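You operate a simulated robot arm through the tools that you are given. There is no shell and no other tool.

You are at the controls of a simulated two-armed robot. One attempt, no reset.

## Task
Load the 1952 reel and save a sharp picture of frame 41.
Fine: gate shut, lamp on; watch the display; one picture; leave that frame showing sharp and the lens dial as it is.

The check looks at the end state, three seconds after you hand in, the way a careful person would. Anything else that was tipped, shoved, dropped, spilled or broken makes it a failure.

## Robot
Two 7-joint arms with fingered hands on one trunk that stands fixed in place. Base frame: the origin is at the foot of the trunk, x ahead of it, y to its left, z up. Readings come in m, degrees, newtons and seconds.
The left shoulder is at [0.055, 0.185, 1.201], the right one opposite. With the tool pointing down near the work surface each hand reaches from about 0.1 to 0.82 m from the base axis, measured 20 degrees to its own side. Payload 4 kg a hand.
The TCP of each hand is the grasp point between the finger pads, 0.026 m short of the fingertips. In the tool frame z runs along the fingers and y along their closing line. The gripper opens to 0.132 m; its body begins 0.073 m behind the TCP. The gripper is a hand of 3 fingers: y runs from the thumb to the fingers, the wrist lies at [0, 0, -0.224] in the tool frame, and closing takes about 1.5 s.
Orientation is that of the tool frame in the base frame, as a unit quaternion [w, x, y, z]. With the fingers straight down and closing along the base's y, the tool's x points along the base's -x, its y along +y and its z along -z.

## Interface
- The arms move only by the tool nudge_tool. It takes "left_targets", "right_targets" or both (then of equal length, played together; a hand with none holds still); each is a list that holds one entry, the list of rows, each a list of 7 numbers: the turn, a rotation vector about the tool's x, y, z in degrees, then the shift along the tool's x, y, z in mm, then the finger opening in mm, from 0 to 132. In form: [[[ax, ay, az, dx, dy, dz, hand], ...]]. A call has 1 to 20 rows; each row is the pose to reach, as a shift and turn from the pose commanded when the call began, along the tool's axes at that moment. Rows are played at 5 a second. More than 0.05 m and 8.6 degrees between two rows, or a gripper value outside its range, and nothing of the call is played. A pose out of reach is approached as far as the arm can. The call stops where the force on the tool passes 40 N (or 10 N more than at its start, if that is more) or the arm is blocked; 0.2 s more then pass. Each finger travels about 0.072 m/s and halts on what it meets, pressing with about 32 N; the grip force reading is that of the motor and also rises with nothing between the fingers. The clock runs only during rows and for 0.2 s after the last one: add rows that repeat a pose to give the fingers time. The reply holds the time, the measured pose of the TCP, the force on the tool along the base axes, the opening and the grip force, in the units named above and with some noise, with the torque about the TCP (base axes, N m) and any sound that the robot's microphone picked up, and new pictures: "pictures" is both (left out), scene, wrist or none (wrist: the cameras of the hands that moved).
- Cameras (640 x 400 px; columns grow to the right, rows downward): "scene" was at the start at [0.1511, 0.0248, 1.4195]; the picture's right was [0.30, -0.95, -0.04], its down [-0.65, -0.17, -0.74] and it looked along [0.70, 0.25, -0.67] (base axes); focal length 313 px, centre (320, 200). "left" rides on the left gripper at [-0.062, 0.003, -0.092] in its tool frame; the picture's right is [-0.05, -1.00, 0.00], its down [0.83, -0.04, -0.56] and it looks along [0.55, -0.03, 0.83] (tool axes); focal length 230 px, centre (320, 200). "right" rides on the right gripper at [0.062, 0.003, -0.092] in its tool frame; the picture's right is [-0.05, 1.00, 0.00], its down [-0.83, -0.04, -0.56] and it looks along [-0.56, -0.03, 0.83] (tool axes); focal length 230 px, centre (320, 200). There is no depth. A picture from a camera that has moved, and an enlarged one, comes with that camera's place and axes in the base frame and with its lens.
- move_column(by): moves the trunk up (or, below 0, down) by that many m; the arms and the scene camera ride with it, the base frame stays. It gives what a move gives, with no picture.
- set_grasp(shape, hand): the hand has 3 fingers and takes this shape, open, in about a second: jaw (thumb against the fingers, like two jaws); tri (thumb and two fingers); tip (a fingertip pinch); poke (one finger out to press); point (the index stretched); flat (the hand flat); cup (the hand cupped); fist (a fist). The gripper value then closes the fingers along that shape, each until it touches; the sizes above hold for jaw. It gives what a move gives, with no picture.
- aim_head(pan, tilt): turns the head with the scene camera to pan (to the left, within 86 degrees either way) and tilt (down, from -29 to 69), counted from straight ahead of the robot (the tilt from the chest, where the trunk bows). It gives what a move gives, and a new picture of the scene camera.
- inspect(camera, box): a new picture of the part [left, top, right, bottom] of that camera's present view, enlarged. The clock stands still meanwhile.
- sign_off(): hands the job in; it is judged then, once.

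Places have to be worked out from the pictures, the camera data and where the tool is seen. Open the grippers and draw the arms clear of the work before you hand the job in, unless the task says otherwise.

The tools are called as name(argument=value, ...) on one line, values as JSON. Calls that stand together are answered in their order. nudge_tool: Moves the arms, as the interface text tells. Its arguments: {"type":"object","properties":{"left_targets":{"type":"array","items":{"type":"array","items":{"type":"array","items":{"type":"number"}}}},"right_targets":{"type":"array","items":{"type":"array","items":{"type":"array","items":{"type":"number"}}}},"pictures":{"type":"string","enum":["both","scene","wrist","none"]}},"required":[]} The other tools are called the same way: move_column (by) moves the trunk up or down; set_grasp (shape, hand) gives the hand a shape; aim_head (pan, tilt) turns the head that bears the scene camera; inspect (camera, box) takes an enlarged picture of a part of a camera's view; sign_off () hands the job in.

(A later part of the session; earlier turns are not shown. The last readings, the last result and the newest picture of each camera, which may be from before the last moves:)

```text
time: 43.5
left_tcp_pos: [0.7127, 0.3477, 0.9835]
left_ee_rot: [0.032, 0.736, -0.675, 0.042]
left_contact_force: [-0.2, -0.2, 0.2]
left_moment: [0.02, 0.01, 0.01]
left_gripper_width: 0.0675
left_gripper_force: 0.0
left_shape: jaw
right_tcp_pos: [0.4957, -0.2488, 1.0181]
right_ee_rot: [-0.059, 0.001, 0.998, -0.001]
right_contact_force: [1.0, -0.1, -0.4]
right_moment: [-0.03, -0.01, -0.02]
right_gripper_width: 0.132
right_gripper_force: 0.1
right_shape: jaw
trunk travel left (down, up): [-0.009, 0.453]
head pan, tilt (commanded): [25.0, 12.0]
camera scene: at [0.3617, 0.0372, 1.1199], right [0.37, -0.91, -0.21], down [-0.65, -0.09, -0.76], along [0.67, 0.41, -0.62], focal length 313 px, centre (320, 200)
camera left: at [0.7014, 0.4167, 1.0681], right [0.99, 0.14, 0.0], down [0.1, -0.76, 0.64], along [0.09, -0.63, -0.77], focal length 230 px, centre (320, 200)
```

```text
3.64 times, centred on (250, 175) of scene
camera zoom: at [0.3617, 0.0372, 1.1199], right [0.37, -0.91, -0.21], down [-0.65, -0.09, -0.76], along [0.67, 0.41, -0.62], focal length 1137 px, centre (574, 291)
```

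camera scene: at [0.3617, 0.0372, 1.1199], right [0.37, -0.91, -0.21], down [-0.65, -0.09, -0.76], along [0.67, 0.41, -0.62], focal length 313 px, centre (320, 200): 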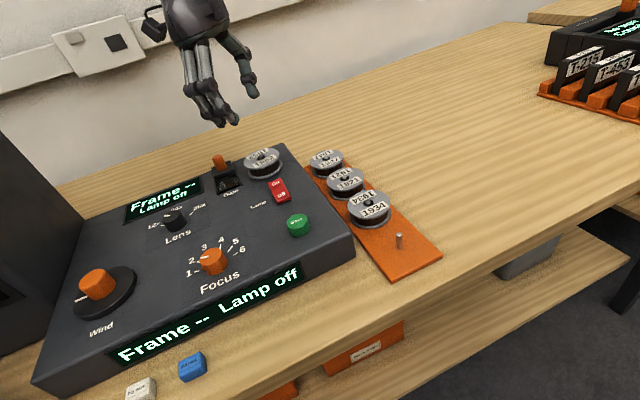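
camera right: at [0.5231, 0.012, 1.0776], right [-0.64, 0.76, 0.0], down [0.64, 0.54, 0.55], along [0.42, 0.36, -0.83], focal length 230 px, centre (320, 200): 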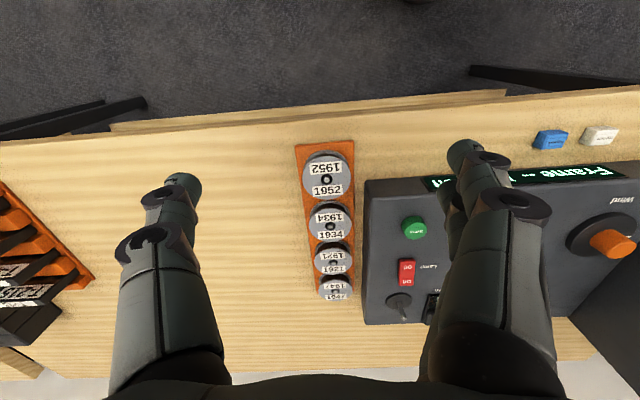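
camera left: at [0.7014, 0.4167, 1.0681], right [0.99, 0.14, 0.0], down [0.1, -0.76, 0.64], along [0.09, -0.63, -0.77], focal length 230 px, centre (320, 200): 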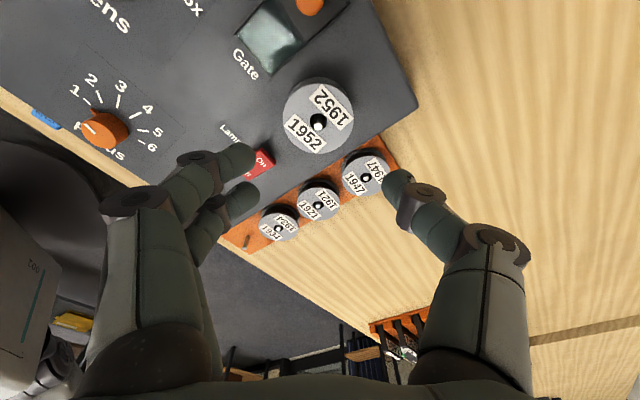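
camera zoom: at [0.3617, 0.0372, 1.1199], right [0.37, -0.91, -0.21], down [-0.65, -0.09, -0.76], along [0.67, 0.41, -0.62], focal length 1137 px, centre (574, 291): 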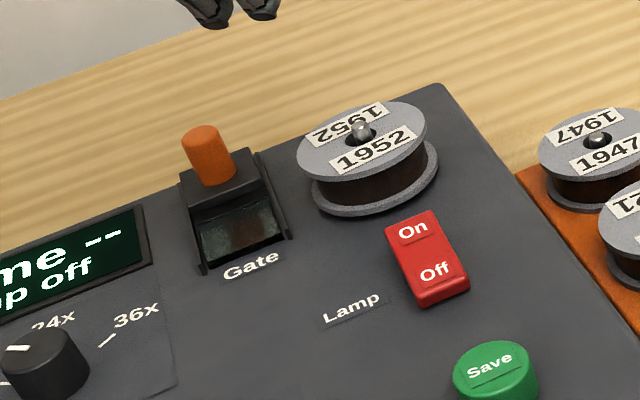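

The reel is loaded. Next is the gate: the knob is near [0.687, 0.413] with its top around 0.89. I'll level the hand and move over the gate to measure it with the left camera.

nudge_tool(left_targets=[[[-0.35, -3, 0, -20, 6, -10, 90], [-0.71, -6.03, 0, -40, 12, -20, 90], [-0.71, -6.03, 0, -65.3, 18.5, -24, 90]]], pictures="none")

nudge_tool(left_targets=[[[0, 0, -8, 0, 0, 0, 90], [0, 0, -16, 0, 0, 0, 90], [0, 0, -24, 0, 0, 0, 90], [0, 0, -32, 0, 0, 0, 90], [0, 0, -40, 0, 0, 0, 90]]], pictures="both")

```text
time: 44.4
left_tcp_pos: [0.6859, 0.414, 0.9987]
left_ee_rot: [0.001, 0.737, -0.675, -0.001]
left_contact_force: [0.2, -0.3, 1.2]
left_moment: [0.0, -0.03, 0.02]
left_gripper_width: 0.0895
left_gripper_force: 0.0
left_shape: jaw
right_tcp_pos: [0.4959, -0.2469, 1.0174]
right_ee_rot: [-0.059, 0.0, 0.998, -0.001]
right_contact_force: [0.4, -0.6, -0.3]
right_moment: [-0.01, -0.03, -0.02]
right_gripper_width: 0.1318
right_gripper_force: 0.0
right_shape: jaw
trunk travel left (down, up): [-0.009, 0.453]
head pan, tilt (commanded): [25.0, 12.0]
```

```text
time: 45.5
left_tcp_pos: [0.6855, 0.4132, 0.9991]
left_ee_rot: [0.0, 0.924, -0.382, -0.002]
left_contact_force: [0.0, 0.0, -0.1]
left_moment: [0.01, -0.01, -0.04]
left_gripper_width: 0.0898
left_gripper_force: 0.1
left_shape: jaw
right_tcp_pos: [0.4959, -0.2478, 1.0175]
right_ee_rot: [-0.059, 0.0, 0.998, -0.001]
right_contact_force: [-0.9, -0.6, 0.7]
right_moment: [0.01, 0.01, 0.02]
right_gripper_width: 0.1316
right_gripper_force: 0.1
right_shape: jaw
trunk travel left (down, up): [-0.009, 0.453]
head pan, tilt (commanded): [25.0, 12.0]
camera scene: at [0.3621, 0.0374, 1.1197], right [0.37, -0.91, -0.21], down [-0.65, -0.09, -0.76], along [0.67, 0.41, -0.62], focal length 313 px, centre (320, 200)
camera left: at [0.6416, 0.4536, 1.0911], right [0.67, 0.74, 0.0], down [0.62, -0.56, 0.55], along [0.41, -0.37, -0.83], focal length 230 px, centre (320, 200)
```

scene: 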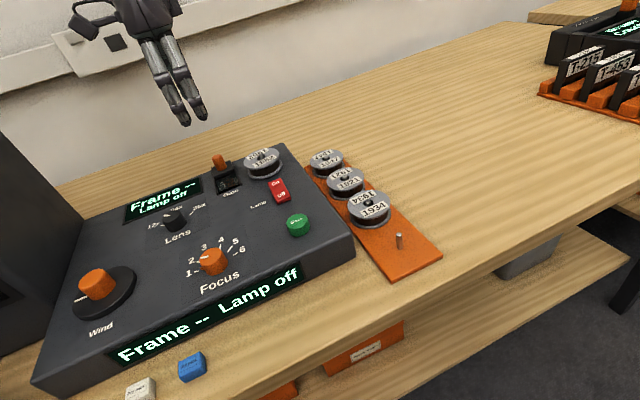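
left: 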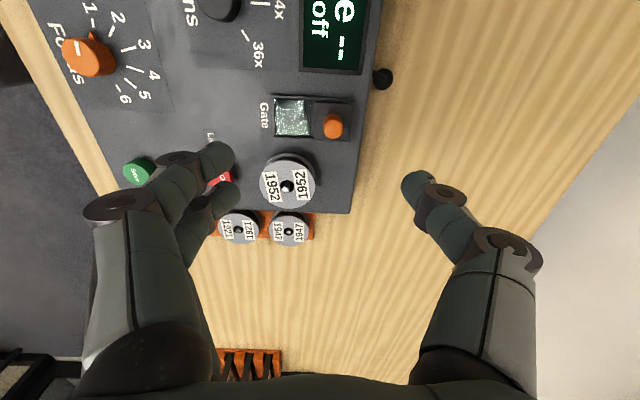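

The gate and its knob are in clear view. I'll enlarge for measurement.

inspect(camera="left", box=[240, 60, 400, 160])

inspect(camera="left", box=[220, 130, 380, 230])

```text
4.00 times, centred on (320, 110) of left
camera zoom: at [0.6416, 0.4536, 1.0911], right [0.67, 0.74, 0.0], down [0.62, -0.56, 0.55], along [0.41, -0.37, -0.83], focal length 920 px, centre (320, 560)
```

zoom: 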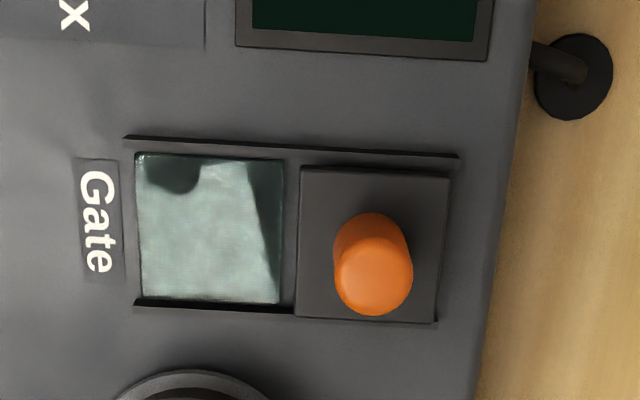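

```text
4.00 times, centred on (300, 180) of left
camera zoom: at [0.6416, 0.4536, 1.0911], right [0.67, 0.74, 0.0], down [0.62, -0.56, 0.55], along [0.41, -0.37, -0.83], focal length 920 px, centre (400, 280)
```

zoom: 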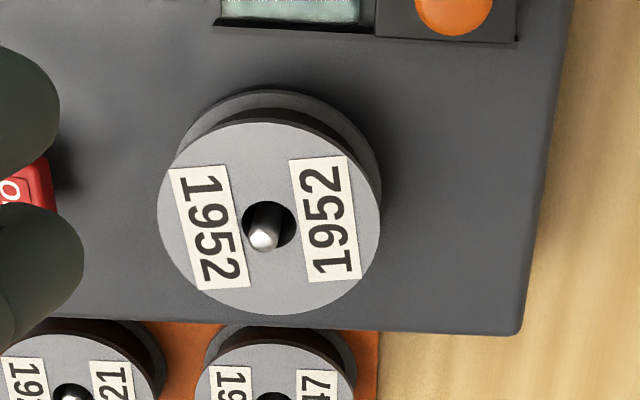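

The knob is at tool offset about (-3.6, -11.5) mm, its top is 106 mm below the TCP, and the gate travel to close is about 39 mm toward the front. I'll straddle the knob, thumb behind it, coming down to just above knob height first.

nudge_tool(left_targets=[[[0, 0, 0, -3.6, -11.5, 0, 70], [0, 0, 0, -3.6, -11.5, 25, 60], [0, 0, 0, -3.6, -11.5, 50, 54], [0, 0, 0, -3.6, -11.5, 70, 54], [0, 0, 0, -3.6, -11.5, 70, 54]]], pictures="both")

inspect(camera="scene", box=[170, 100, 310, 210])

```text
time: 46.8
left_tcp_pos: [0.6919, 0.4248, 0.9302]
left_ee_rot: [0.001, 0.924, -0.383, -0.001]
left_contact_force: [0.4, -0.5, 0.0]
left_moment: [0.0, -0.02, -0.01]
left_gripper_width: 0.0545
left_gripper_force: 0.0
left_shape: jaw
right_tcp_pos: [0.4954, -0.2476, 1.018]
right_ee_rot: [-0.059, 0.001, 0.998, 0.001]
right_contact_force: [-1.0, -0.5, 0.0]
right_moment: [-0.02, -0.01, -0.01]
right_gripper_width: 0.132
right_gripper_force: 0.0
right_shape: jaw
trunk travel left (down, up): [-0.009, 0.453]
head pan, tilt (commanded): [25.0, 12.0]
camera scene: at [0.3618, 0.0373, 1.1199], right [0.37, -0.91, -0.21], down [-0.65, -0.09, -0.76], along [0.67, 0.41, -0.62], focal length 313 px, centre (320, 200)
camera left: at [0.6473, 0.4645, 1.0215], right [0.67, 0.74, 0.0], down [0.62, -0.56, 0.55], along [0.41, -0.37, -0.83], focal length 230 px, centre (320, 200)
```

scene: 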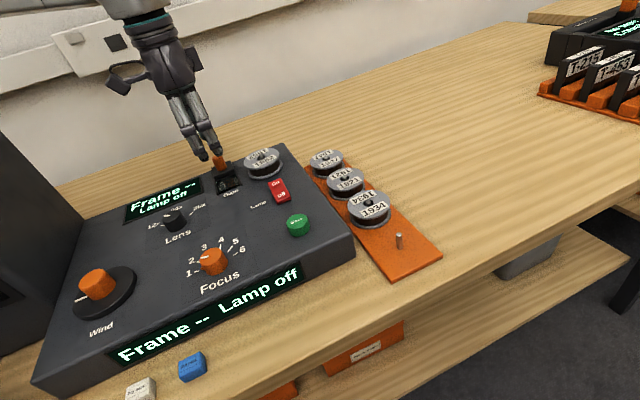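
left: 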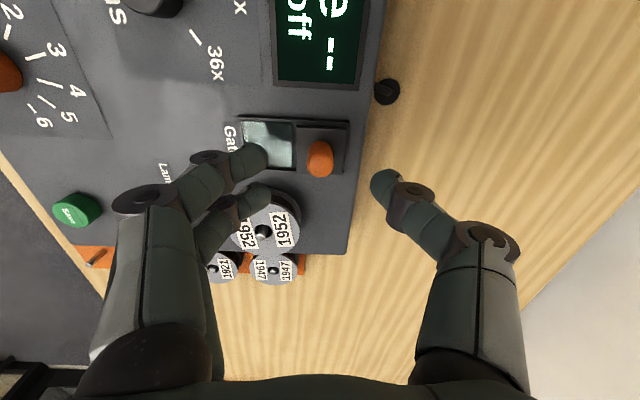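

```text
3.64 times, centred on (240, 155) of scene
camera zoom: at [0.3618, 0.0373, 1.1199], right [0.37, -0.91, -0.21], down [-0.65, -0.09, -0.76], along [0.67, 0.41, -0.62], focal length 1137 px, centre (611, 364)
```

zoom: 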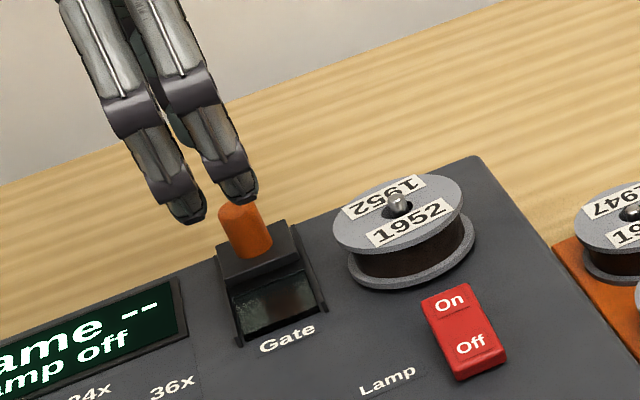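

The fingers straddle the knob along the slide direction. I'll zoom the left view to check the sideways alignment.

inspect(camera="left", box=[220, 90, 420, 230])

```text
2.86 times, centred on (320, 160) of left
camera zoom: at [0.6473, 0.4645, 1.0215], right [0.67, 0.74, 0.0], down [0.62, -0.56, 0.55], along [0.41, -0.37, -0.83], focal length 657 px, centre (320, 314)
```

zoom: 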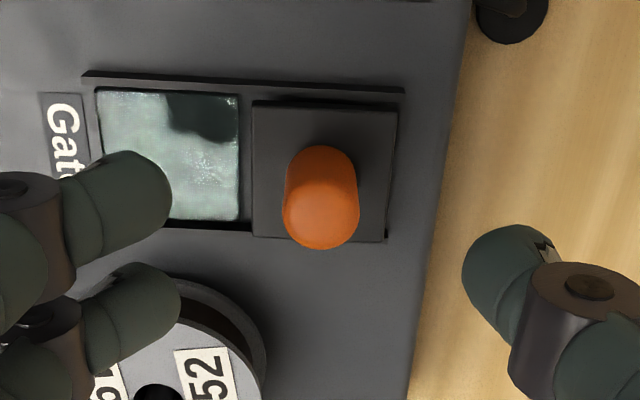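

The knob is centred within 2 mm. I'll lower so the fingertips straddle its upper body at TCP z≈0.896, then check.

nudge_tool(left_targets=[[[0, 0, 0, -1.5, 0, 12, 54], [0, 0, 0, -1.5, 0, 24, 54], [0, 0, 0, -1.5, 0, 34, 54], [0, 0, 0, -1.5, 0, 34, 54]]], pictures="none")

inspect(camera="scene", box=[170, 100, 310, 210])

inspect(camera="left", box=[220, 90, 420, 230])

```text
time: 47.8
left_tcp_pos: [0.6905, 0.4251, 0.8954]
left_ee_rot: [0.0, 0.924, -0.382, -0.001]
left_contact_force: [-1.2, 0.0, 0.2]
left_moment: [0.03, -0.02, 0.0]
left_gripper_width: 0.0542
left_gripper_force: 0.0
left_shape: jaw
right_tcp_pos: [0.4958, -0.2474, 1.0175]
right_ee_rot: [-0.058, 0.0, 0.998, 0.0]
right_contact_force: [0.3, 0.3, -0.7]
right_moment: [-0.02, -0.02, -0.01]
right_gripper_width: 0.1317
right_gripper_force: 0.0
right_shape: jaw
trunk travel left (down, up): [-0.009, 0.453]
head pan, tilt (commanded): [25.0, 12.0]
```

```text
3.64 times, centred on (240, 155) of scene
camera zoom: at [0.3619, 0.0373, 1.1198], right [0.37, -0.91, -0.21], down [-0.65, -0.09, -0.76], along [0.67, 0.41, -0.62], focal length 1137 px, centre (611, 364)
```

zoom: 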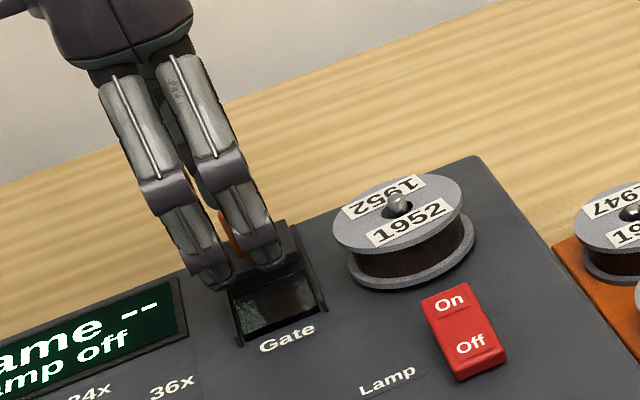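

```text
2.86 times, centred on (320, 160) of left
camera zoom: at [0.6454, 0.4654, 0.9872], right [0.67, 0.74, 0.0], down [0.62, -0.56, 0.55], along [0.41, -0.37, -0.83], focal length 657 px, centre (320, 314)
```

zoom: 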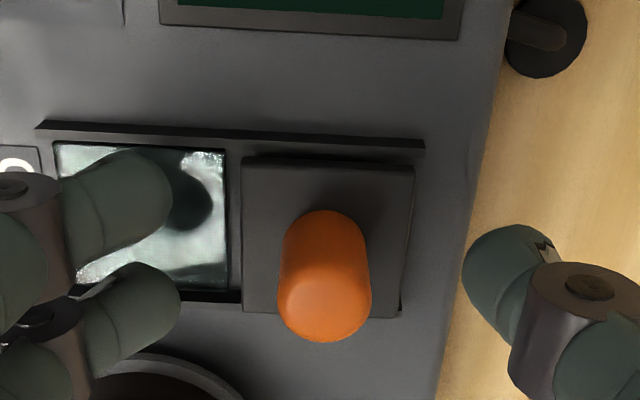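

The knob sits between the thumb at the back and the fingers in front. I'll narrow the opening loosely around it and push toward the front about 30 mm to start, watching the force.

nudge_tool(left_targets=[[[0, 0, 0, 0, 0, 0, 40], [0, 0, 0, 0, 0, 0, 28], [0, 0, 0, 0, 0, 0, 24], [0, 0, 0, 0, 5, 0, 24], [0, 0, 0, 0, 10, 0, 24], [0, 0, 0, 0, 15, 0, 24], [0, 0, 0, 0, 20, 0, 24], [0, 0, 0, 0, 25, 0, 24], [0, 0, 0, 0, 30, 0, 24]]], pictures="none")

inspect(camera="scene", box=[170, 100, 310, 210])

inspect(camera="left", box=[200, 80, 440, 230])

```text
time: 49.8
left_tcp_pos: [0.6701, 0.4043, 0.8941]
left_ee_rot: [0.0, 0.924, -0.383, -0.001]
left_contact_force: [-0.7, 0.7, -0.9]
left_moment: [0.05, 0.01, 0.03]
left_gripper_width: 0.0247
left_gripper_force: 0.1
left_shape: jaw
right_tcp_pos: [0.4972, -0.2472, 1.0175]
right_ee_rot: [-0.058, 0.001, 0.998, 0.0]
right_contact_force: [0.0, 0.1, 0.4]
right_moment: [0.01, -0.03, 0.02]
right_gripper_width: 0.1323
right_gripper_force: 0.1
right_shape: jaw
trunk travel left (down, up): [-0.009, 0.453]
head pan, tilt (commanded): [25.0, 12.0]
```

```text
3.64 times, centred on (240, 155) of scene
camera zoom: at [0.3619, 0.0374, 1.1198], right [0.37, -0.91, -0.21], down [-0.65, -0.09, -0.76], along [0.67, 0.41, -0.62], focal length 1137 px, centre (611, 364)
```

zoom: 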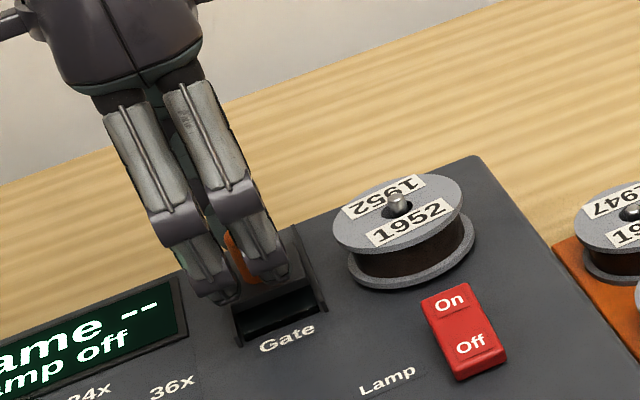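

```text
2.67 times, centred on (320, 155) of left
camera zoom: at [0.6247, 0.4439, 0.9872], right [0.67, 0.74, 0.0], down [0.62, -0.56, 0.55], along [0.41, -0.37, -0.83], focal length 614 px, centre (320, 320)
```

zoom: 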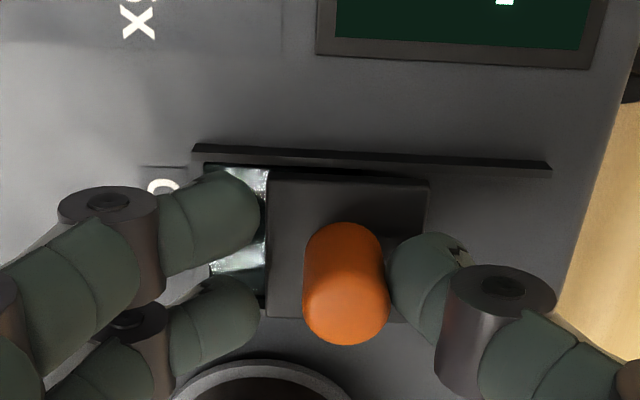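

The thumb is pushing the slider smoothly, with about 15 mm of window left. I'll continue in small steps.

nudge_tool(left_targets=[[[0, 0, 0, 0, 4, 0, 24], [0, 0, 0, 0, 8, 0, 24], [0, 0, 0, 0, 11, 0, 24], [0, 0, 0, 0, 13, 0, 24]]], pictures="none")

inspect(camera="left", box=[200, 80, 440, 230])

inspect(camera="scene", box=[120, 130, 280, 230])

```text
time: 50.8
left_tcp_pos: [0.6592, 0.3951, 0.8953]
left_ee_rot: [0.0, 0.924, -0.383, -0.001]
left_contact_force: [1.2, -0.3, -0.3]
left_moment: [-0.01, -0.01, -0.03]
left_gripper_width: 0.0244
left_gripper_force: 0.0
left_shape: jaw
right_tcp_pos: [0.4952, -0.248, 1.0168]
right_ee_rot: [-0.058, 0.001, 0.998, 0.0]
right_contact_force: [0.0, -1.5, -1.0]
right_moment: [0.0, 0.01, -0.01]
right_gripper_width: 0.1316
right_gripper_force: 0.2
right_shape: jaw
trunk travel left (down, up): [-0.009, 0.453]
head pan, tilt (commanded): [25.0, 12.0]
```

```text
2.67 times, centred on (320, 155) of left
camera zoom: at [0.6155, 0.4351, 0.9874], right [0.67, 0.74, 0.0], down [0.62, -0.56, 0.55], along [0.41, -0.37, -0.83], focal length 614 px, centre (320, 320)
```

zoom: 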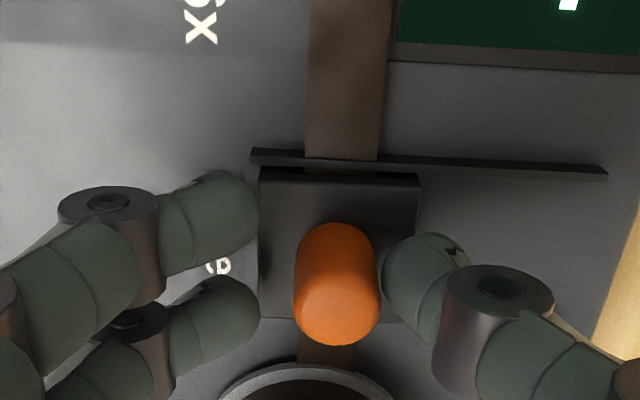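

```text
4.00 times, centred on (200, 180) of scene
camera zoom: at [0.362, 0.0374, 1.1197], right [0.37, -0.91, -0.21], down [-0.65, -0.09, -0.76], along [0.67, 0.41, -0.62], focal length 1250 px, centre (800, 280)
```

zoom: 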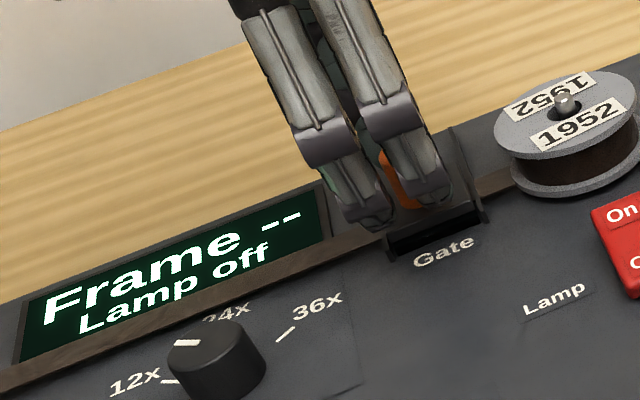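

A film strip has appeared running from the reel through the gate, so the film is threaded. I'll push a few more millimetres in 1 mm steps to make sure the gate reaches its stop.

nudge_tool(left_targets=[[[0, 0, 0, 0, 1, 0, 24], [0, 0, 0, 0, 2, 0, 24], [0, 0, 0, 0, 3, 0, 24], [0, 0, 0, 0, 4, 0, 24]]], pictures="none")

inspect(camera="left", box=[200, 80, 440, 230])

```text
time: 51.8
left_tcp_pos: [0.6569, 0.3925, 0.8937]
left_ee_rot: [0.001, 0.924, -0.383, -0.001]
left_contact_force: [1.6, 1.7, 0.8]
left_moment: [0.05, -0.08, -0.03]
left_gripper_width: 0.0252
left_gripper_force: 0.0
left_shape: jaw
right_tcp_pos: [0.4957, -0.2479, 1.0163]
right_ee_rot: [-0.058, -0.001, 0.998, -0.002]
right_contact_force: [-0.1, 0.7, -0.7]
right_moment: [0.01, 0.0, -0.01]
right_gripper_width: 0.1319
right_gripper_force: 0.1
right_shape: jaw
trunk travel left (down, up): [-0.009, 0.453]
head pan, tilt (commanded): [25.0, 12.0]
```

```text
2.67 times, centred on (320, 155) of left
camera zoom: at [0.6127, 0.4324, 0.987], right [0.67, 0.74, 0.0], down [0.62, -0.56, 0.55], along [0.41, -0.37, -0.83], focal length 614 px, centre (320, 320)
```

zoom: 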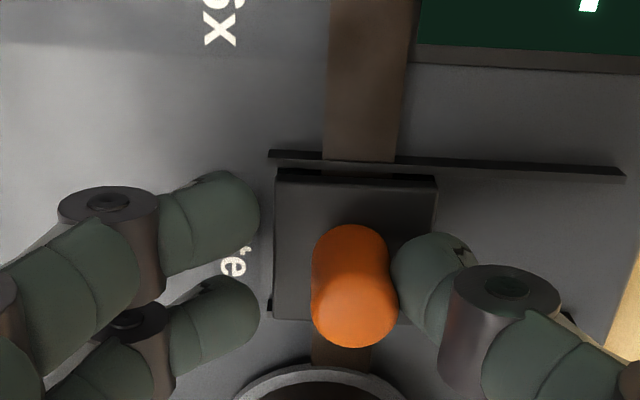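

The slider no longer moves with the hand and a small 2 N force appeared, so the gate is at its stop. I'll back off the thumb and lift clear.

nudge_tool(left_targets=[[[0, 0, 0, 0, -4, 0, 30], [0, 0, 0, 0, -4, 0, 40], [0, 0, 0, 0, -4, -15, 40], [0, 0, 0, 0, -4, -45, 40], [0, 0, 0, 0, -4, -85, 40], [0, 0, 0, 0, -4, -120, 40]]], pictures="both")

inspect(camera="scene", box=[40, 120, 320, 370])

```text
time: 53.1
left_tcp_pos: [0.6606, 0.3962, 1.016]
left_ee_rot: [0.0, 0.924, -0.383, -0.002]
left_contact_force: [-0.2, -0.6, 0.1]
left_moment: [0.0, 0.0, -0.01]
left_gripper_width: 0.0397
left_gripper_force: 0.0
left_shape: jaw
right_tcp_pos: [0.4956, -0.2484, 1.0169]
right_ee_rot: [-0.059, 0.0, 0.998, -0.001]
right_contact_force: [0.7, -0.5, -0.4]
right_moment: [-0.03, 0.03, -0.05]
right_gripper_width: 0.1321
right_gripper_force: 0.0
right_shape: jaw
trunk travel left (down, up): [-0.009, 0.453]
head pan, tilt (commanded): [25.0, 12.0]
camera scene: at [0.3618, 0.0373, 1.1198], right [0.37, -0.91, -0.21], down [-0.65, -0.09, -0.76], along [0.67, 0.41, -0.62], focal length 313 px, centre (320, 200)
camera left: at [0.6153, 0.4353, 1.1079], right [0.67, 0.74, 0.0], down [0.62, -0.56, 0.55], along [0.41, -0.37, -0.83], focal length 230 px, centre (320, 200)
```

scene: 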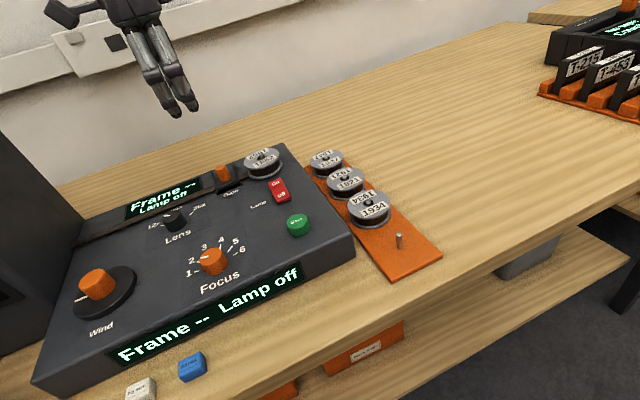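
left: 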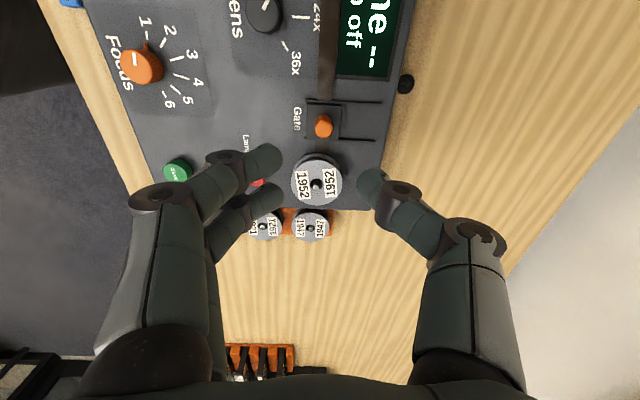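

```text
1.60 times, centred on (180, 245) of scene
camera zoom: at [0.3618, 0.0373, 1.1198], right [0.37, -0.91, -0.21], down [-0.65, -0.09, -0.76], along [0.67, 0.41, -0.62], focal length 500 px, centre (544, 128)
```

zoom: 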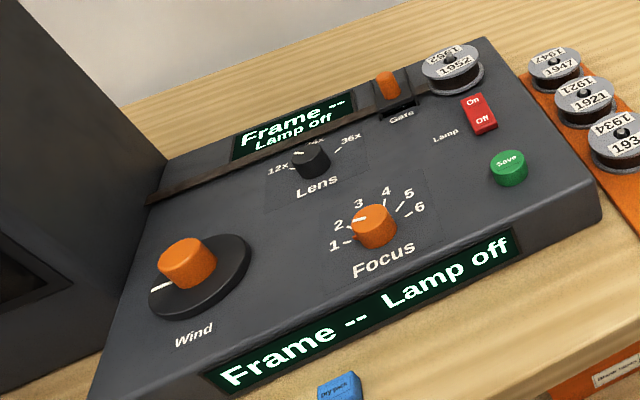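

The film is threaded across the gate. For pressing the lamp rocker and Save I'll switch the left hand to the poke shape and look at where the finger sits.

set_grasp(hand="left", shape="poke")

inspect(camera="left", box=[0, 0, 640, 400])

inspect(camera="scene", box=[20, 0, 300, 180])

```text
time: 54.0
left_tcp_pos: [0.6607, 0.3958, 1.0147]
left_ee_rot: [0.001, 0.924, -0.382, -0.002]
left_contact_force: [-0.3, -0.1, -0.1]
left_moment: [0.02, 0.0, 0.04]
left_gripper_width: 0.0
left_gripper_force: 0.1
left_shape: poke
right_tcp_pos: [0.4969, -0.248, 1.0169]
right_ee_rot: [-0.059, 0.001, 0.998, -0.001]
right_contact_force: [-0.3, -0.5, 0.1]
right_moment: [0.0, -0.01, 0.01]
right_gripper_width: 0.1316
right_gripper_force: 0.0
right_shape: jaw
trunk travel left (down, up): [-0.009, 0.453]
head pan, tilt (commanded): [25.0, 12.0]
```

```text
1.00 times, centred on (320, 200) of left (not enlarged: the box is as wide or as high as the picture)
camera zoom: at [0.6156, 0.4354, 1.1069], right [0.67, 0.74, 0.0], down [0.62, -0.56, 0.55], along [0.41, -0.37, -0.83], focal length 230 px, centre (320, 200)
```

zoom: 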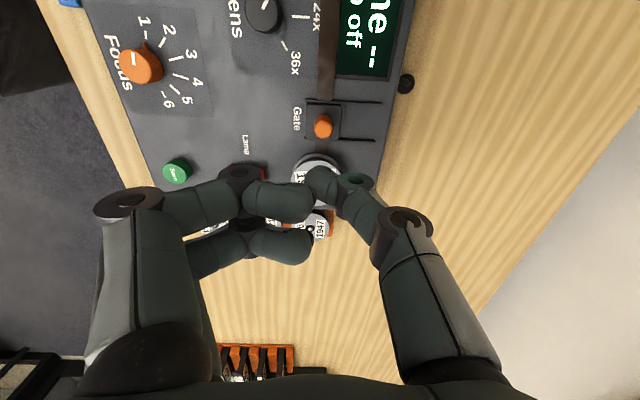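

```text
2.22 times, centred on (160, 90) of scene
camera zoom: at [0.362, 0.0374, 1.1197], right [0.37, -0.91, -0.21], down [-0.65, -0.09, -0.76], along [0.67, 0.41, -0.62], focal length 695 px, centre (676, 444)
```

zoom: 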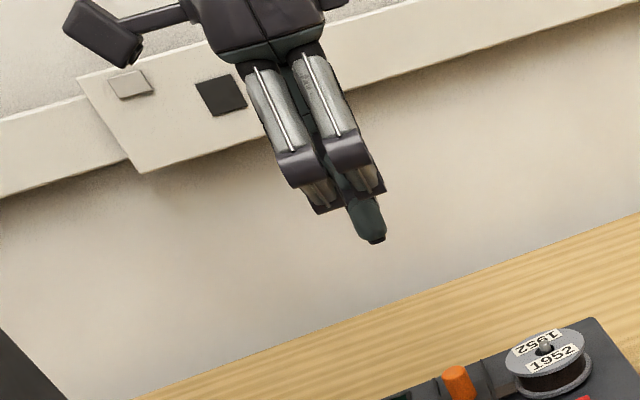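

The thumb is the poking finger, with its tip about 26 mm below the TCP on the tool axis. The lamp's "On" end is near [0.669, 0.302]. I'll move above it with yaw 55° so the thumb's back faces away from the reel.

nudge_tool(left_targets=[[[0, 0, 8, 7, 6, 0, 0], [0, 0, 16, 14, 12, 0, 0], [0, 0, 24, 22, 18, 0, 0], [0, 0, 32, 29, 24, 5, 0], [0, 0, 40, 36, 30, 10, 0], [0, 0, 48, 43, 36, 15, 0], [0, 0, 56, 50, 42, 20, 0], [0, 0, 64, 58, 48, 25, 0], [0, 0, 72, 65, 54, 32, 0], [0, 0, 80, 72.5, 60.5, 40, 0]]], pictures="both")

inspect(camera="scene", box=[170, 90, 330, 230])

```text
time: 56.2
left_tcp_pos: [0.6693, 0.3013, 0.975]
left_ee_rot: [-0.001, -0.461, 0.887, 0.001]
left_contact_force: [0.2, 0.1, 0.3]
left_moment: [0.04, 0.0, 0.04]
left_gripper_width: 0.0001
left_gripper_force: 0.0
left_shape: poke
right_tcp_pos: [0.4966, -0.2483, 1.0169]
right_ee_rot: [-0.059, 0.001, 0.998, 0.001]
right_contact_force: [-0.3, 0.3, -0.1]
right_moment: [-0.04, -0.02, -0.02]
right_gripper_width: 0.1317
right_gripper_force: 0.0
right_shape: jaw
trunk travel left (down, up): [-0.009, 0.453]
head pan, tilt (commanded): [25.0, 12.0]
camera scene: at [0.3623, 0.0373, 1.1195], right [0.37, -0.91, -0.21], down [-0.65, -0.09, -0.76], along [0.67, 0.41, -0.62], focal length 313 px, centre (320, 200)
camera left: at [0.7031, 0.3518, 1.0665], right [0.85, -0.53, 0.0], down [-0.44, -0.7, 0.56], along [-0.3, -0.47, -0.83], focal length 230 px, centre (320, 200)
```

scene: 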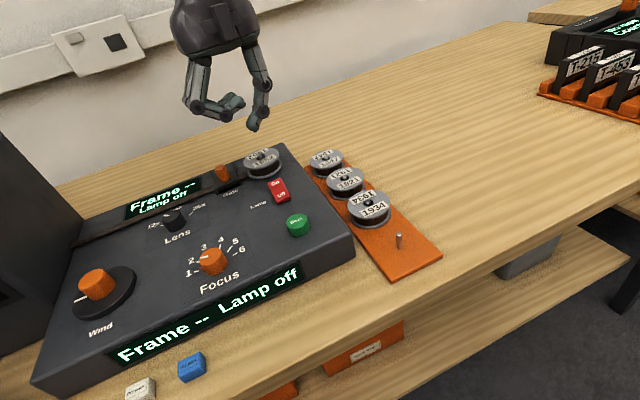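
left: 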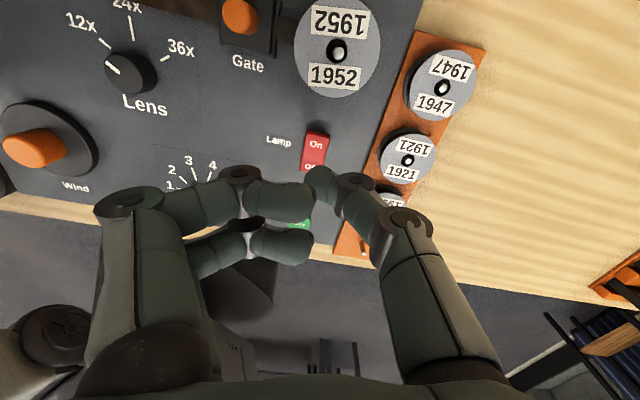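

```text
2.86 times, centred on (250, 160) of scene
camera zoom: at [0.3623, 0.0373, 1.1195], right [0.37, -0.91, -0.21], down [-0.65, -0.09, -0.76], along [0.67, 0.41, -0.62], focal length 893 px, centre (520, 314)
```

zoom: 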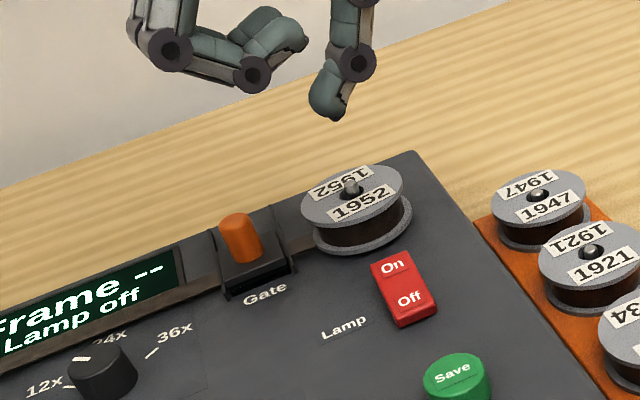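

The lamp rocker is in the left view just beyond the poking tip. I'll enlarge to measure it.

inspect(camera="left", box=[240, 100, 400, 200])

```text
4.00 times, centred on (320, 150) of left
camera zoom: at [0.7031, 0.3518, 1.0665], right [0.85, -0.53, 0.0], down [-0.44, -0.7, 0.56], along [-0.3, -0.47, -0.83], focal length 920 px, centre (320, 400)
```

zoom: 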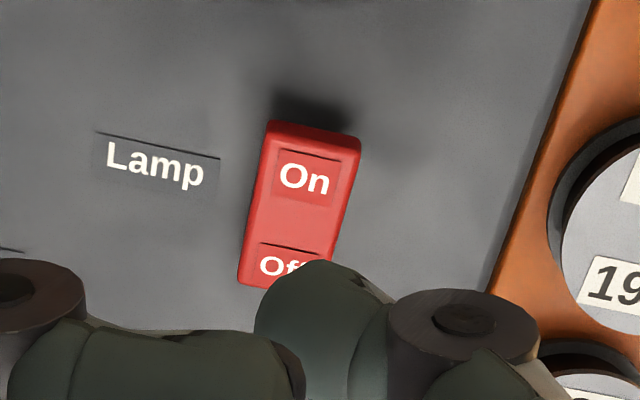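

Comparing both views puts the raised "On" end at about [0.660, 0.294] with its top near z=0.867. I'll move the tip over it, slightly toward the back end, and descend to just above.

nudge_tool(left_targets=[[[0, 0, 0, 9.5, 3, 0, 0], [0, 0, 0, 9.5, 3, 25, 0], [0, 0, 0, 9.5, 3, 50, 0], [0, 0, 0, 9.5, 3, 68, 0], [0, 0, 0, 9.5, 3, 68, 0]]], pictures="none")

inspect(camera="scene", box=[210, 120, 330, 220])

inspect(camera="left", box=[240, 100, 400, 220])

```text
time: 57.5
left_tcp_pos: [0.6609, 0.2942, 0.9058]
left_ee_rot: [0.0, -0.461, 0.887, 0.001]
left_contact_force: [0.1, 0.1, 0.2]
left_moment: [-0.05, 0.03, 0.02]
left_gripper_width: 0.0001
left_gripper_force: 0.1
left_shape: poke
right_tcp_pos: [0.4955, -0.2489, 1.0174]
right_ee_rot: [-0.06, 0.001, 0.998, 0.0]
right_contact_force: [0.4, -0.4, 0.5]
right_moment: [-0.02, 0.0, 0.04]
right_gripper_width: 0.132
right_gripper_force: 0.0
right_shape: jaw
trunk travel left (down, up): [-0.009, 0.453]
head pan, tilt (commanded): [25.0, 12.0]
```

```text
4.00 times, centred on (270, 170) of scene
camera zoom: at [0.3619, 0.0373, 1.1198], right [0.37, -0.91, -0.21], down [-0.65, -0.09, -0.76], along [0.67, 0.41, -0.62], focal length 1250 px, centre (520, 320)
```

zoom: 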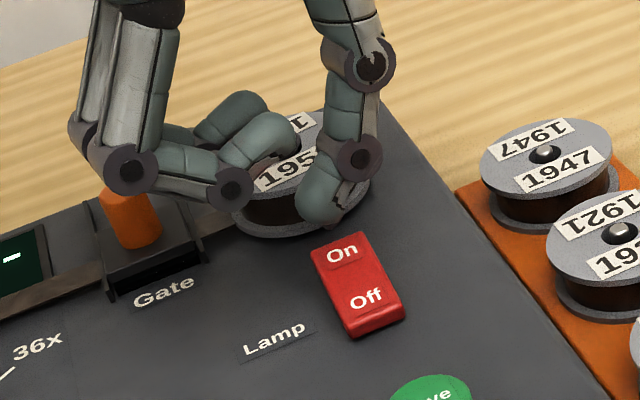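

```text
3.33 times, centred on (320, 160) of left
camera zoom: at [0.6948, 0.3455, 0.9985], right [0.85, -0.53, 0.0], down [-0.44, -0.71, 0.56], along [-0.3, -0.47, -0.83], focal length 767 px, centre (320, 333)
```

zoom: 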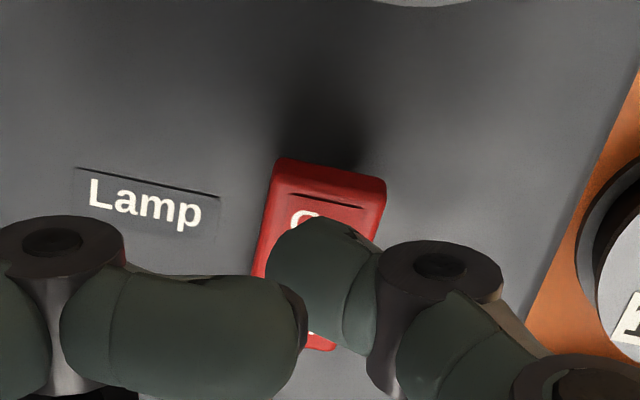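

The tip is right above the "On" label. I'll press down gradually in small steps.

nudge_tool(left_targets=[[[0, 0, 0, -3, 0, 6, 0], [0, 0, 0, -3, 0, 10, 0], [0, 0, 0, -3, 0, 13, 0], [0, 0, 0, -3, 0, 16, 0], [0, 0, 0, -3, 0, 18, 0], [0, 0, 0, -3, 0, 20, 0]]], pictures="none")

inspect(camera="scene", box=[100, 120, 340, 290])

```text
time: 58.9
left_tcp_pos: [0.6632, 0.2968, 0.8894]
left_ee_rot: [0.0, -0.462, 0.887, 0.001]
left_contact_force: [2.6, 1.0, 5.7]
left_moment: [0.0, -0.05, -0.03]
left_gripper_width: 0.0001
left_gripper_force: 0.0
left_shape: poke
right_tcp_pos: [0.4955, -0.2476, 1.0168]
right_ee_rot: [-0.059, 0.0, 0.998, 0.0]
right_contact_force: [-0.3, 0.3, 0.5]
right_moment: [0.01, 0.0, 0.01]
right_gripper_width: 0.1319
right_gripper_force: 0.0
right_shape: jaw
trunk travel left (down, up): [-0.009, 0.453]
head pan, tilt (commanded): [25.0, 12.0]
```

```text
2.35 times, centred on (220, 205) of scene
camera zoom: at [0.3617, 0.0373, 1.12], right [0.37, -0.91, -0.21], down [-0.65, -0.09, -0.76], along [0.67, 0.41, -0.62], focal length 735 px, centre (555, 188)
```

zoom: 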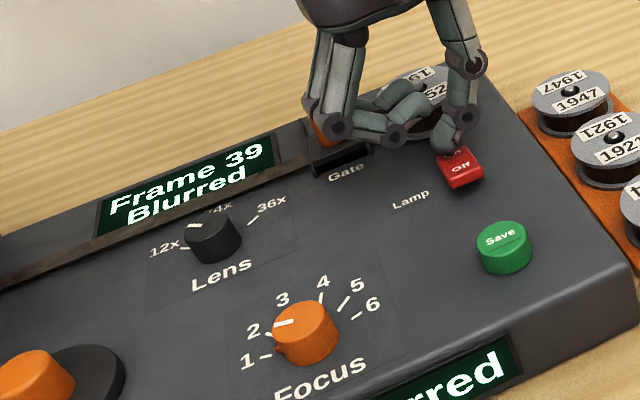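

The display now reads "Frame 39 / Blurred", so the lamp is on. I'll lift off straight up.

nudge_tool(left_targets=[[[0, 0, 0, 0, 0, -10, 0], [0, 0, 0, 0, 0, -30, 0], [0, 0, 0, 0, 0, -60, 0], [0, 0, 0, 0, 0, -100, 0]]], pictures="scene")

inspect(camera="scene", box=[40, 120, 340, 310])

inspect(camera="scene", box=[160, 210, 280, 310])

inspect(camera="scene", box=[50, 240, 170, 350])

```text
time: 59.9
left_tcp_pos: [0.662, 0.2969, 0.9889]
left_ee_rot: [-0.001, -0.462, 0.887, 0.001]
left_contact_force: [-0.8, 0.1, 0.3]
left_moment: [-0.04, 0.02, -0.03]
left_gripper_width: 0.0001
left_gripper_force: 0.1
left_shape: poke
right_tcp_pos: [0.4964, -0.2482, 1.0174]
right_ee_rot: [-0.058, 0.001, 0.998, 0.0]
right_contact_force: [-0.1, 0.5, 0.8]
right_moment: [0.04, 0.0, -0.01]
right_gripper_width: 0.1317
right_gripper_force: 0.1
right_shape: jaw
trunk travel left (down, up): [-0.009, 0.453]
head pan, tilt (commanded): [25.0, 12.0]
camera scene: at [0.3615, 0.0373, 1.12], right [0.37, -0.91, -0.21], down [-0.65, -0.09, -0.76], along [0.67, 0.41, -0.62], focal length 313 px, centre (320, 200)
```

scene: 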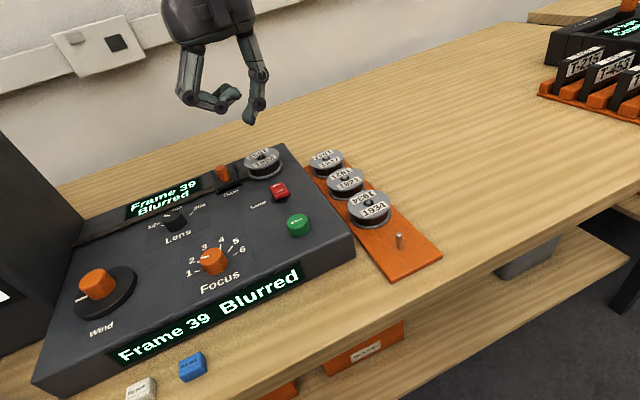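

```text
2.11 times, centred on (190, 215) of scene
camera zoom: at [0.3615, 0.0373, 1.12], right [0.37, -0.91, -0.21], down [-0.65, -0.09, -0.76], along [0.67, 0.41, -0.62], focal length 658 px, centre (594, 168)
```

zoom: 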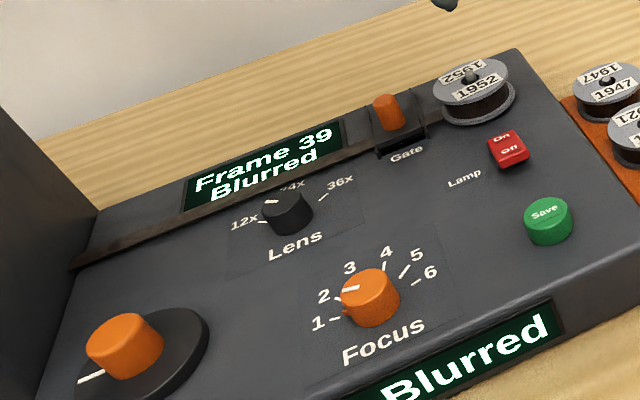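

```text
4.00 times, centred on (220, 260) of scene
camera zoom: at [0.3615, 0.0373, 1.12], right [0.37, -0.91, -0.21], down [-0.65, -0.09, -0.76], along [0.67, 0.41, -0.62], focal length 1250 px, centre (720, -40)
```

zoom: 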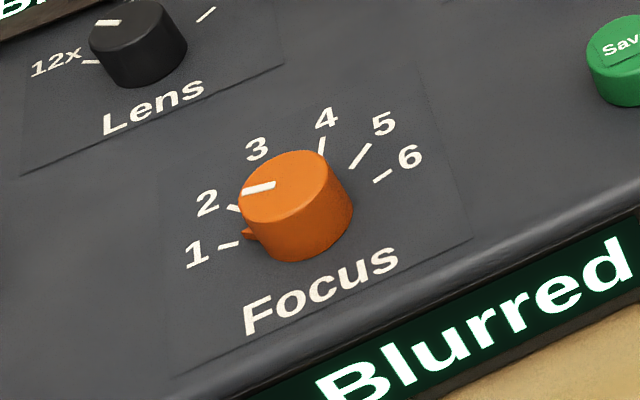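

```text
3.64 times, centred on (110, 295) of scene
camera zoom: at [0.3615, 0.0373, 1.12], right [0.37, -0.91, -0.21], down [-0.65, -0.09, -0.76], along [0.67, 0.41, -0.62], focal length 1137 px, centre (1084, -146)
```

zoom: 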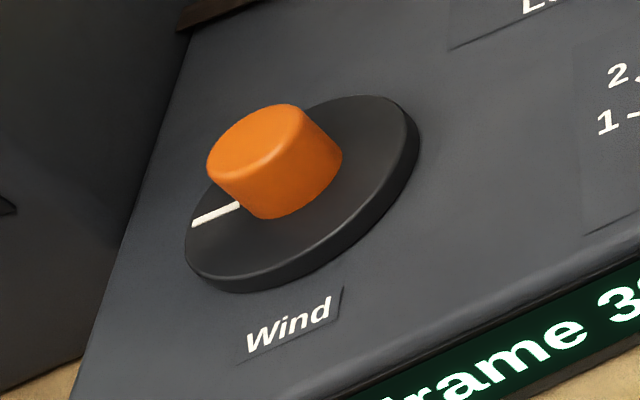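

The display confirms lamp on, frame 39, blurred. The Wind knob is close to the big monitor, so before moving the hand there I'll pan the head left to see the clearance.

aim_head(pan=48, tilt=12)

inspect(camera="scene", box=[150, 60, 470, 300])

```text
time: 60.7
left_tcp_pos: [0.6636, 0.2981, 0.9876]
left_ee_rot: [-0.001, -0.462, 0.887, 0.0]
left_contact_force: [0.1, 0.0, 0.5]
left_moment: [0.03, -0.04, 0.02]
left_gripper_width: 0.0
left_gripper_force: 0.1
left_shape: poke
right_tcp_pos: [0.4963, -0.2483, 1.0169]
right_ee_rot: [-0.058, 0.0, 0.998, 0.0]
right_contact_force: [0.5, 0.1, -0.1]
right_moment: [-0.01, -0.02, -0.02]
right_gripper_width: 0.1318
right_gripper_force: 0.0
right_shape: jaw
trunk travel left (down, up): [-0.009, 0.453]
head pan, tilt (commanded): [48.0, 12.0]
camera scene: at [0.3428, 0.0672, 1.1306], right [0.65, -0.67, -0.37], down [-0.61, -0.15, -0.78], along [0.47, 0.73, -0.51], focal length 313 px, centre (320, 200)
```

scene: 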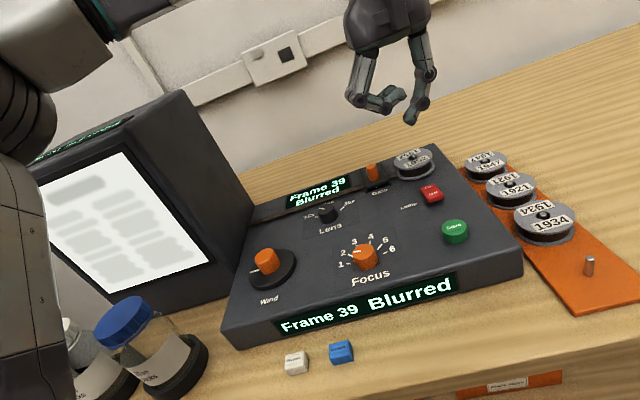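

```text
1.67 times, centred on (310, 180) of scene
camera zoom: at [0.3428, 0.0672, 1.1306], right [0.65, -0.67, -0.37], down [-0.61, -0.15, -0.78], along [0.47, 0.73, -0.51], focal length 521 px, centre (337, 233)
```

zoom: 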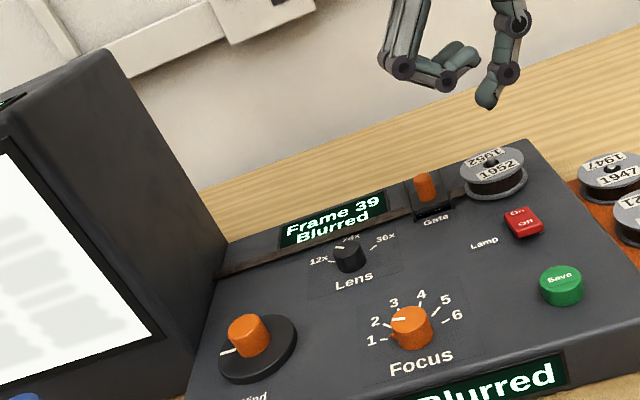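

The monitor leans back, so its face is well behind the hand at working height; Wind is clear to grip. I'll go back to the jaw shape and move over the Wind knob near [0.446, 0.426].

set_grasp(hand="left", shape="jaw")

nudge_tool(left_targets=[[[0, 0, 0, 3, 36, -6, 100], [0, 0, 0, 5, 72, -12, 90], [0, 0, 0, 8, 108, -18, 90], [0, 0, 0, 10, 144, -20, 90], [0, 0, 0, 13, 180, -20, 90], [0, 0, 0, 15, 216, -20, 90], [0, 0, 0, 18, 251, -20, 90]]], pictures="both")

```text
time: 61.6
left_tcp_pos: [0.6622, 0.2978, 0.9877]
left_ee_rot: [-0.001, -0.462, 0.887, 0.001]
left_contact_force: [1.1, -0.2, 0.1]
left_moment: [-0.04, 0.03, -0.03]
left_gripper_width: 0.1319
left_gripper_force: 0.1
left_shape: jaw
right_tcp_pos: [0.4972, -0.249, 1.0171]
right_ee_rot: [-0.059, 0.001, 0.998, -0.001]
right_contact_force: [-0.6, -0.7, 0.4]
right_moment: [-0.02, 0.01, 0.02]
right_gripper_width: 0.1319
right_gripper_force: 0.1
right_shape: jaw
trunk travel left (down, up): [-0.009, 0.453]
head pan, tilt (commanded): [48.0, 12.0]
```

```text
time: 63.2
left_tcp_pos: [0.4463, 0.4263, 1.0077]
left_ee_rot: [-0.001, -0.463, 0.887, 0.0]
left_contact_force: [-0.6, 0.0, -0.2]
left_moment: [-0.05, -0.02, 0.04]
left_gripper_width: 0.0903
left_gripper_force: 0.1
left_shape: jaw
right_tcp_pos: [0.4953, -0.2464, 1.0177]
right_ee_rot: [-0.059, 0.001, 0.998, -0.001]
right_contact_force: [0.5, -0.5, 1.1]
right_moment: [0.02, -0.05, -0.01]
right_gripper_width: 0.1319
right_gripper_force: 0.1
right_shape: jaw
trunk travel left (down, up): [-0.009, 0.453]
head pan, tilt (commanded): [48.0, 12.0]
camera scene: at [0.3424, 0.0679, 1.1308], right [0.65, -0.67, -0.37], down [-0.61, -0.15, -0.78], along [0.47, 0.73, -0.51], focal length 313 px, centre (320, 200)
camera left: at [0.4803, 0.4781, 1.0994], right [0.85, -0.53, 0.0], down [-0.44, -0.7, 0.56], along [-0.3, -0.47, -0.83], focal length 230 px, centre (320, 200)
```

scene: 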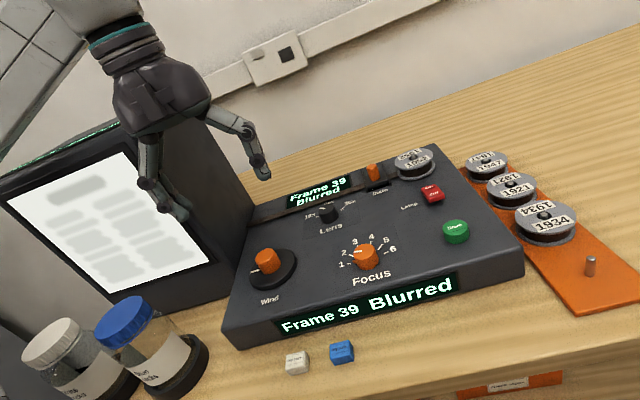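
left: 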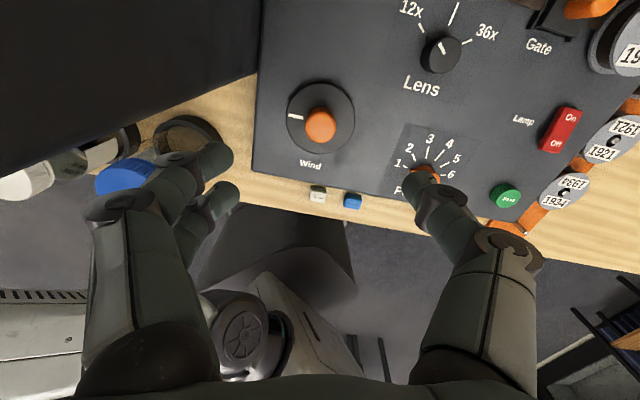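

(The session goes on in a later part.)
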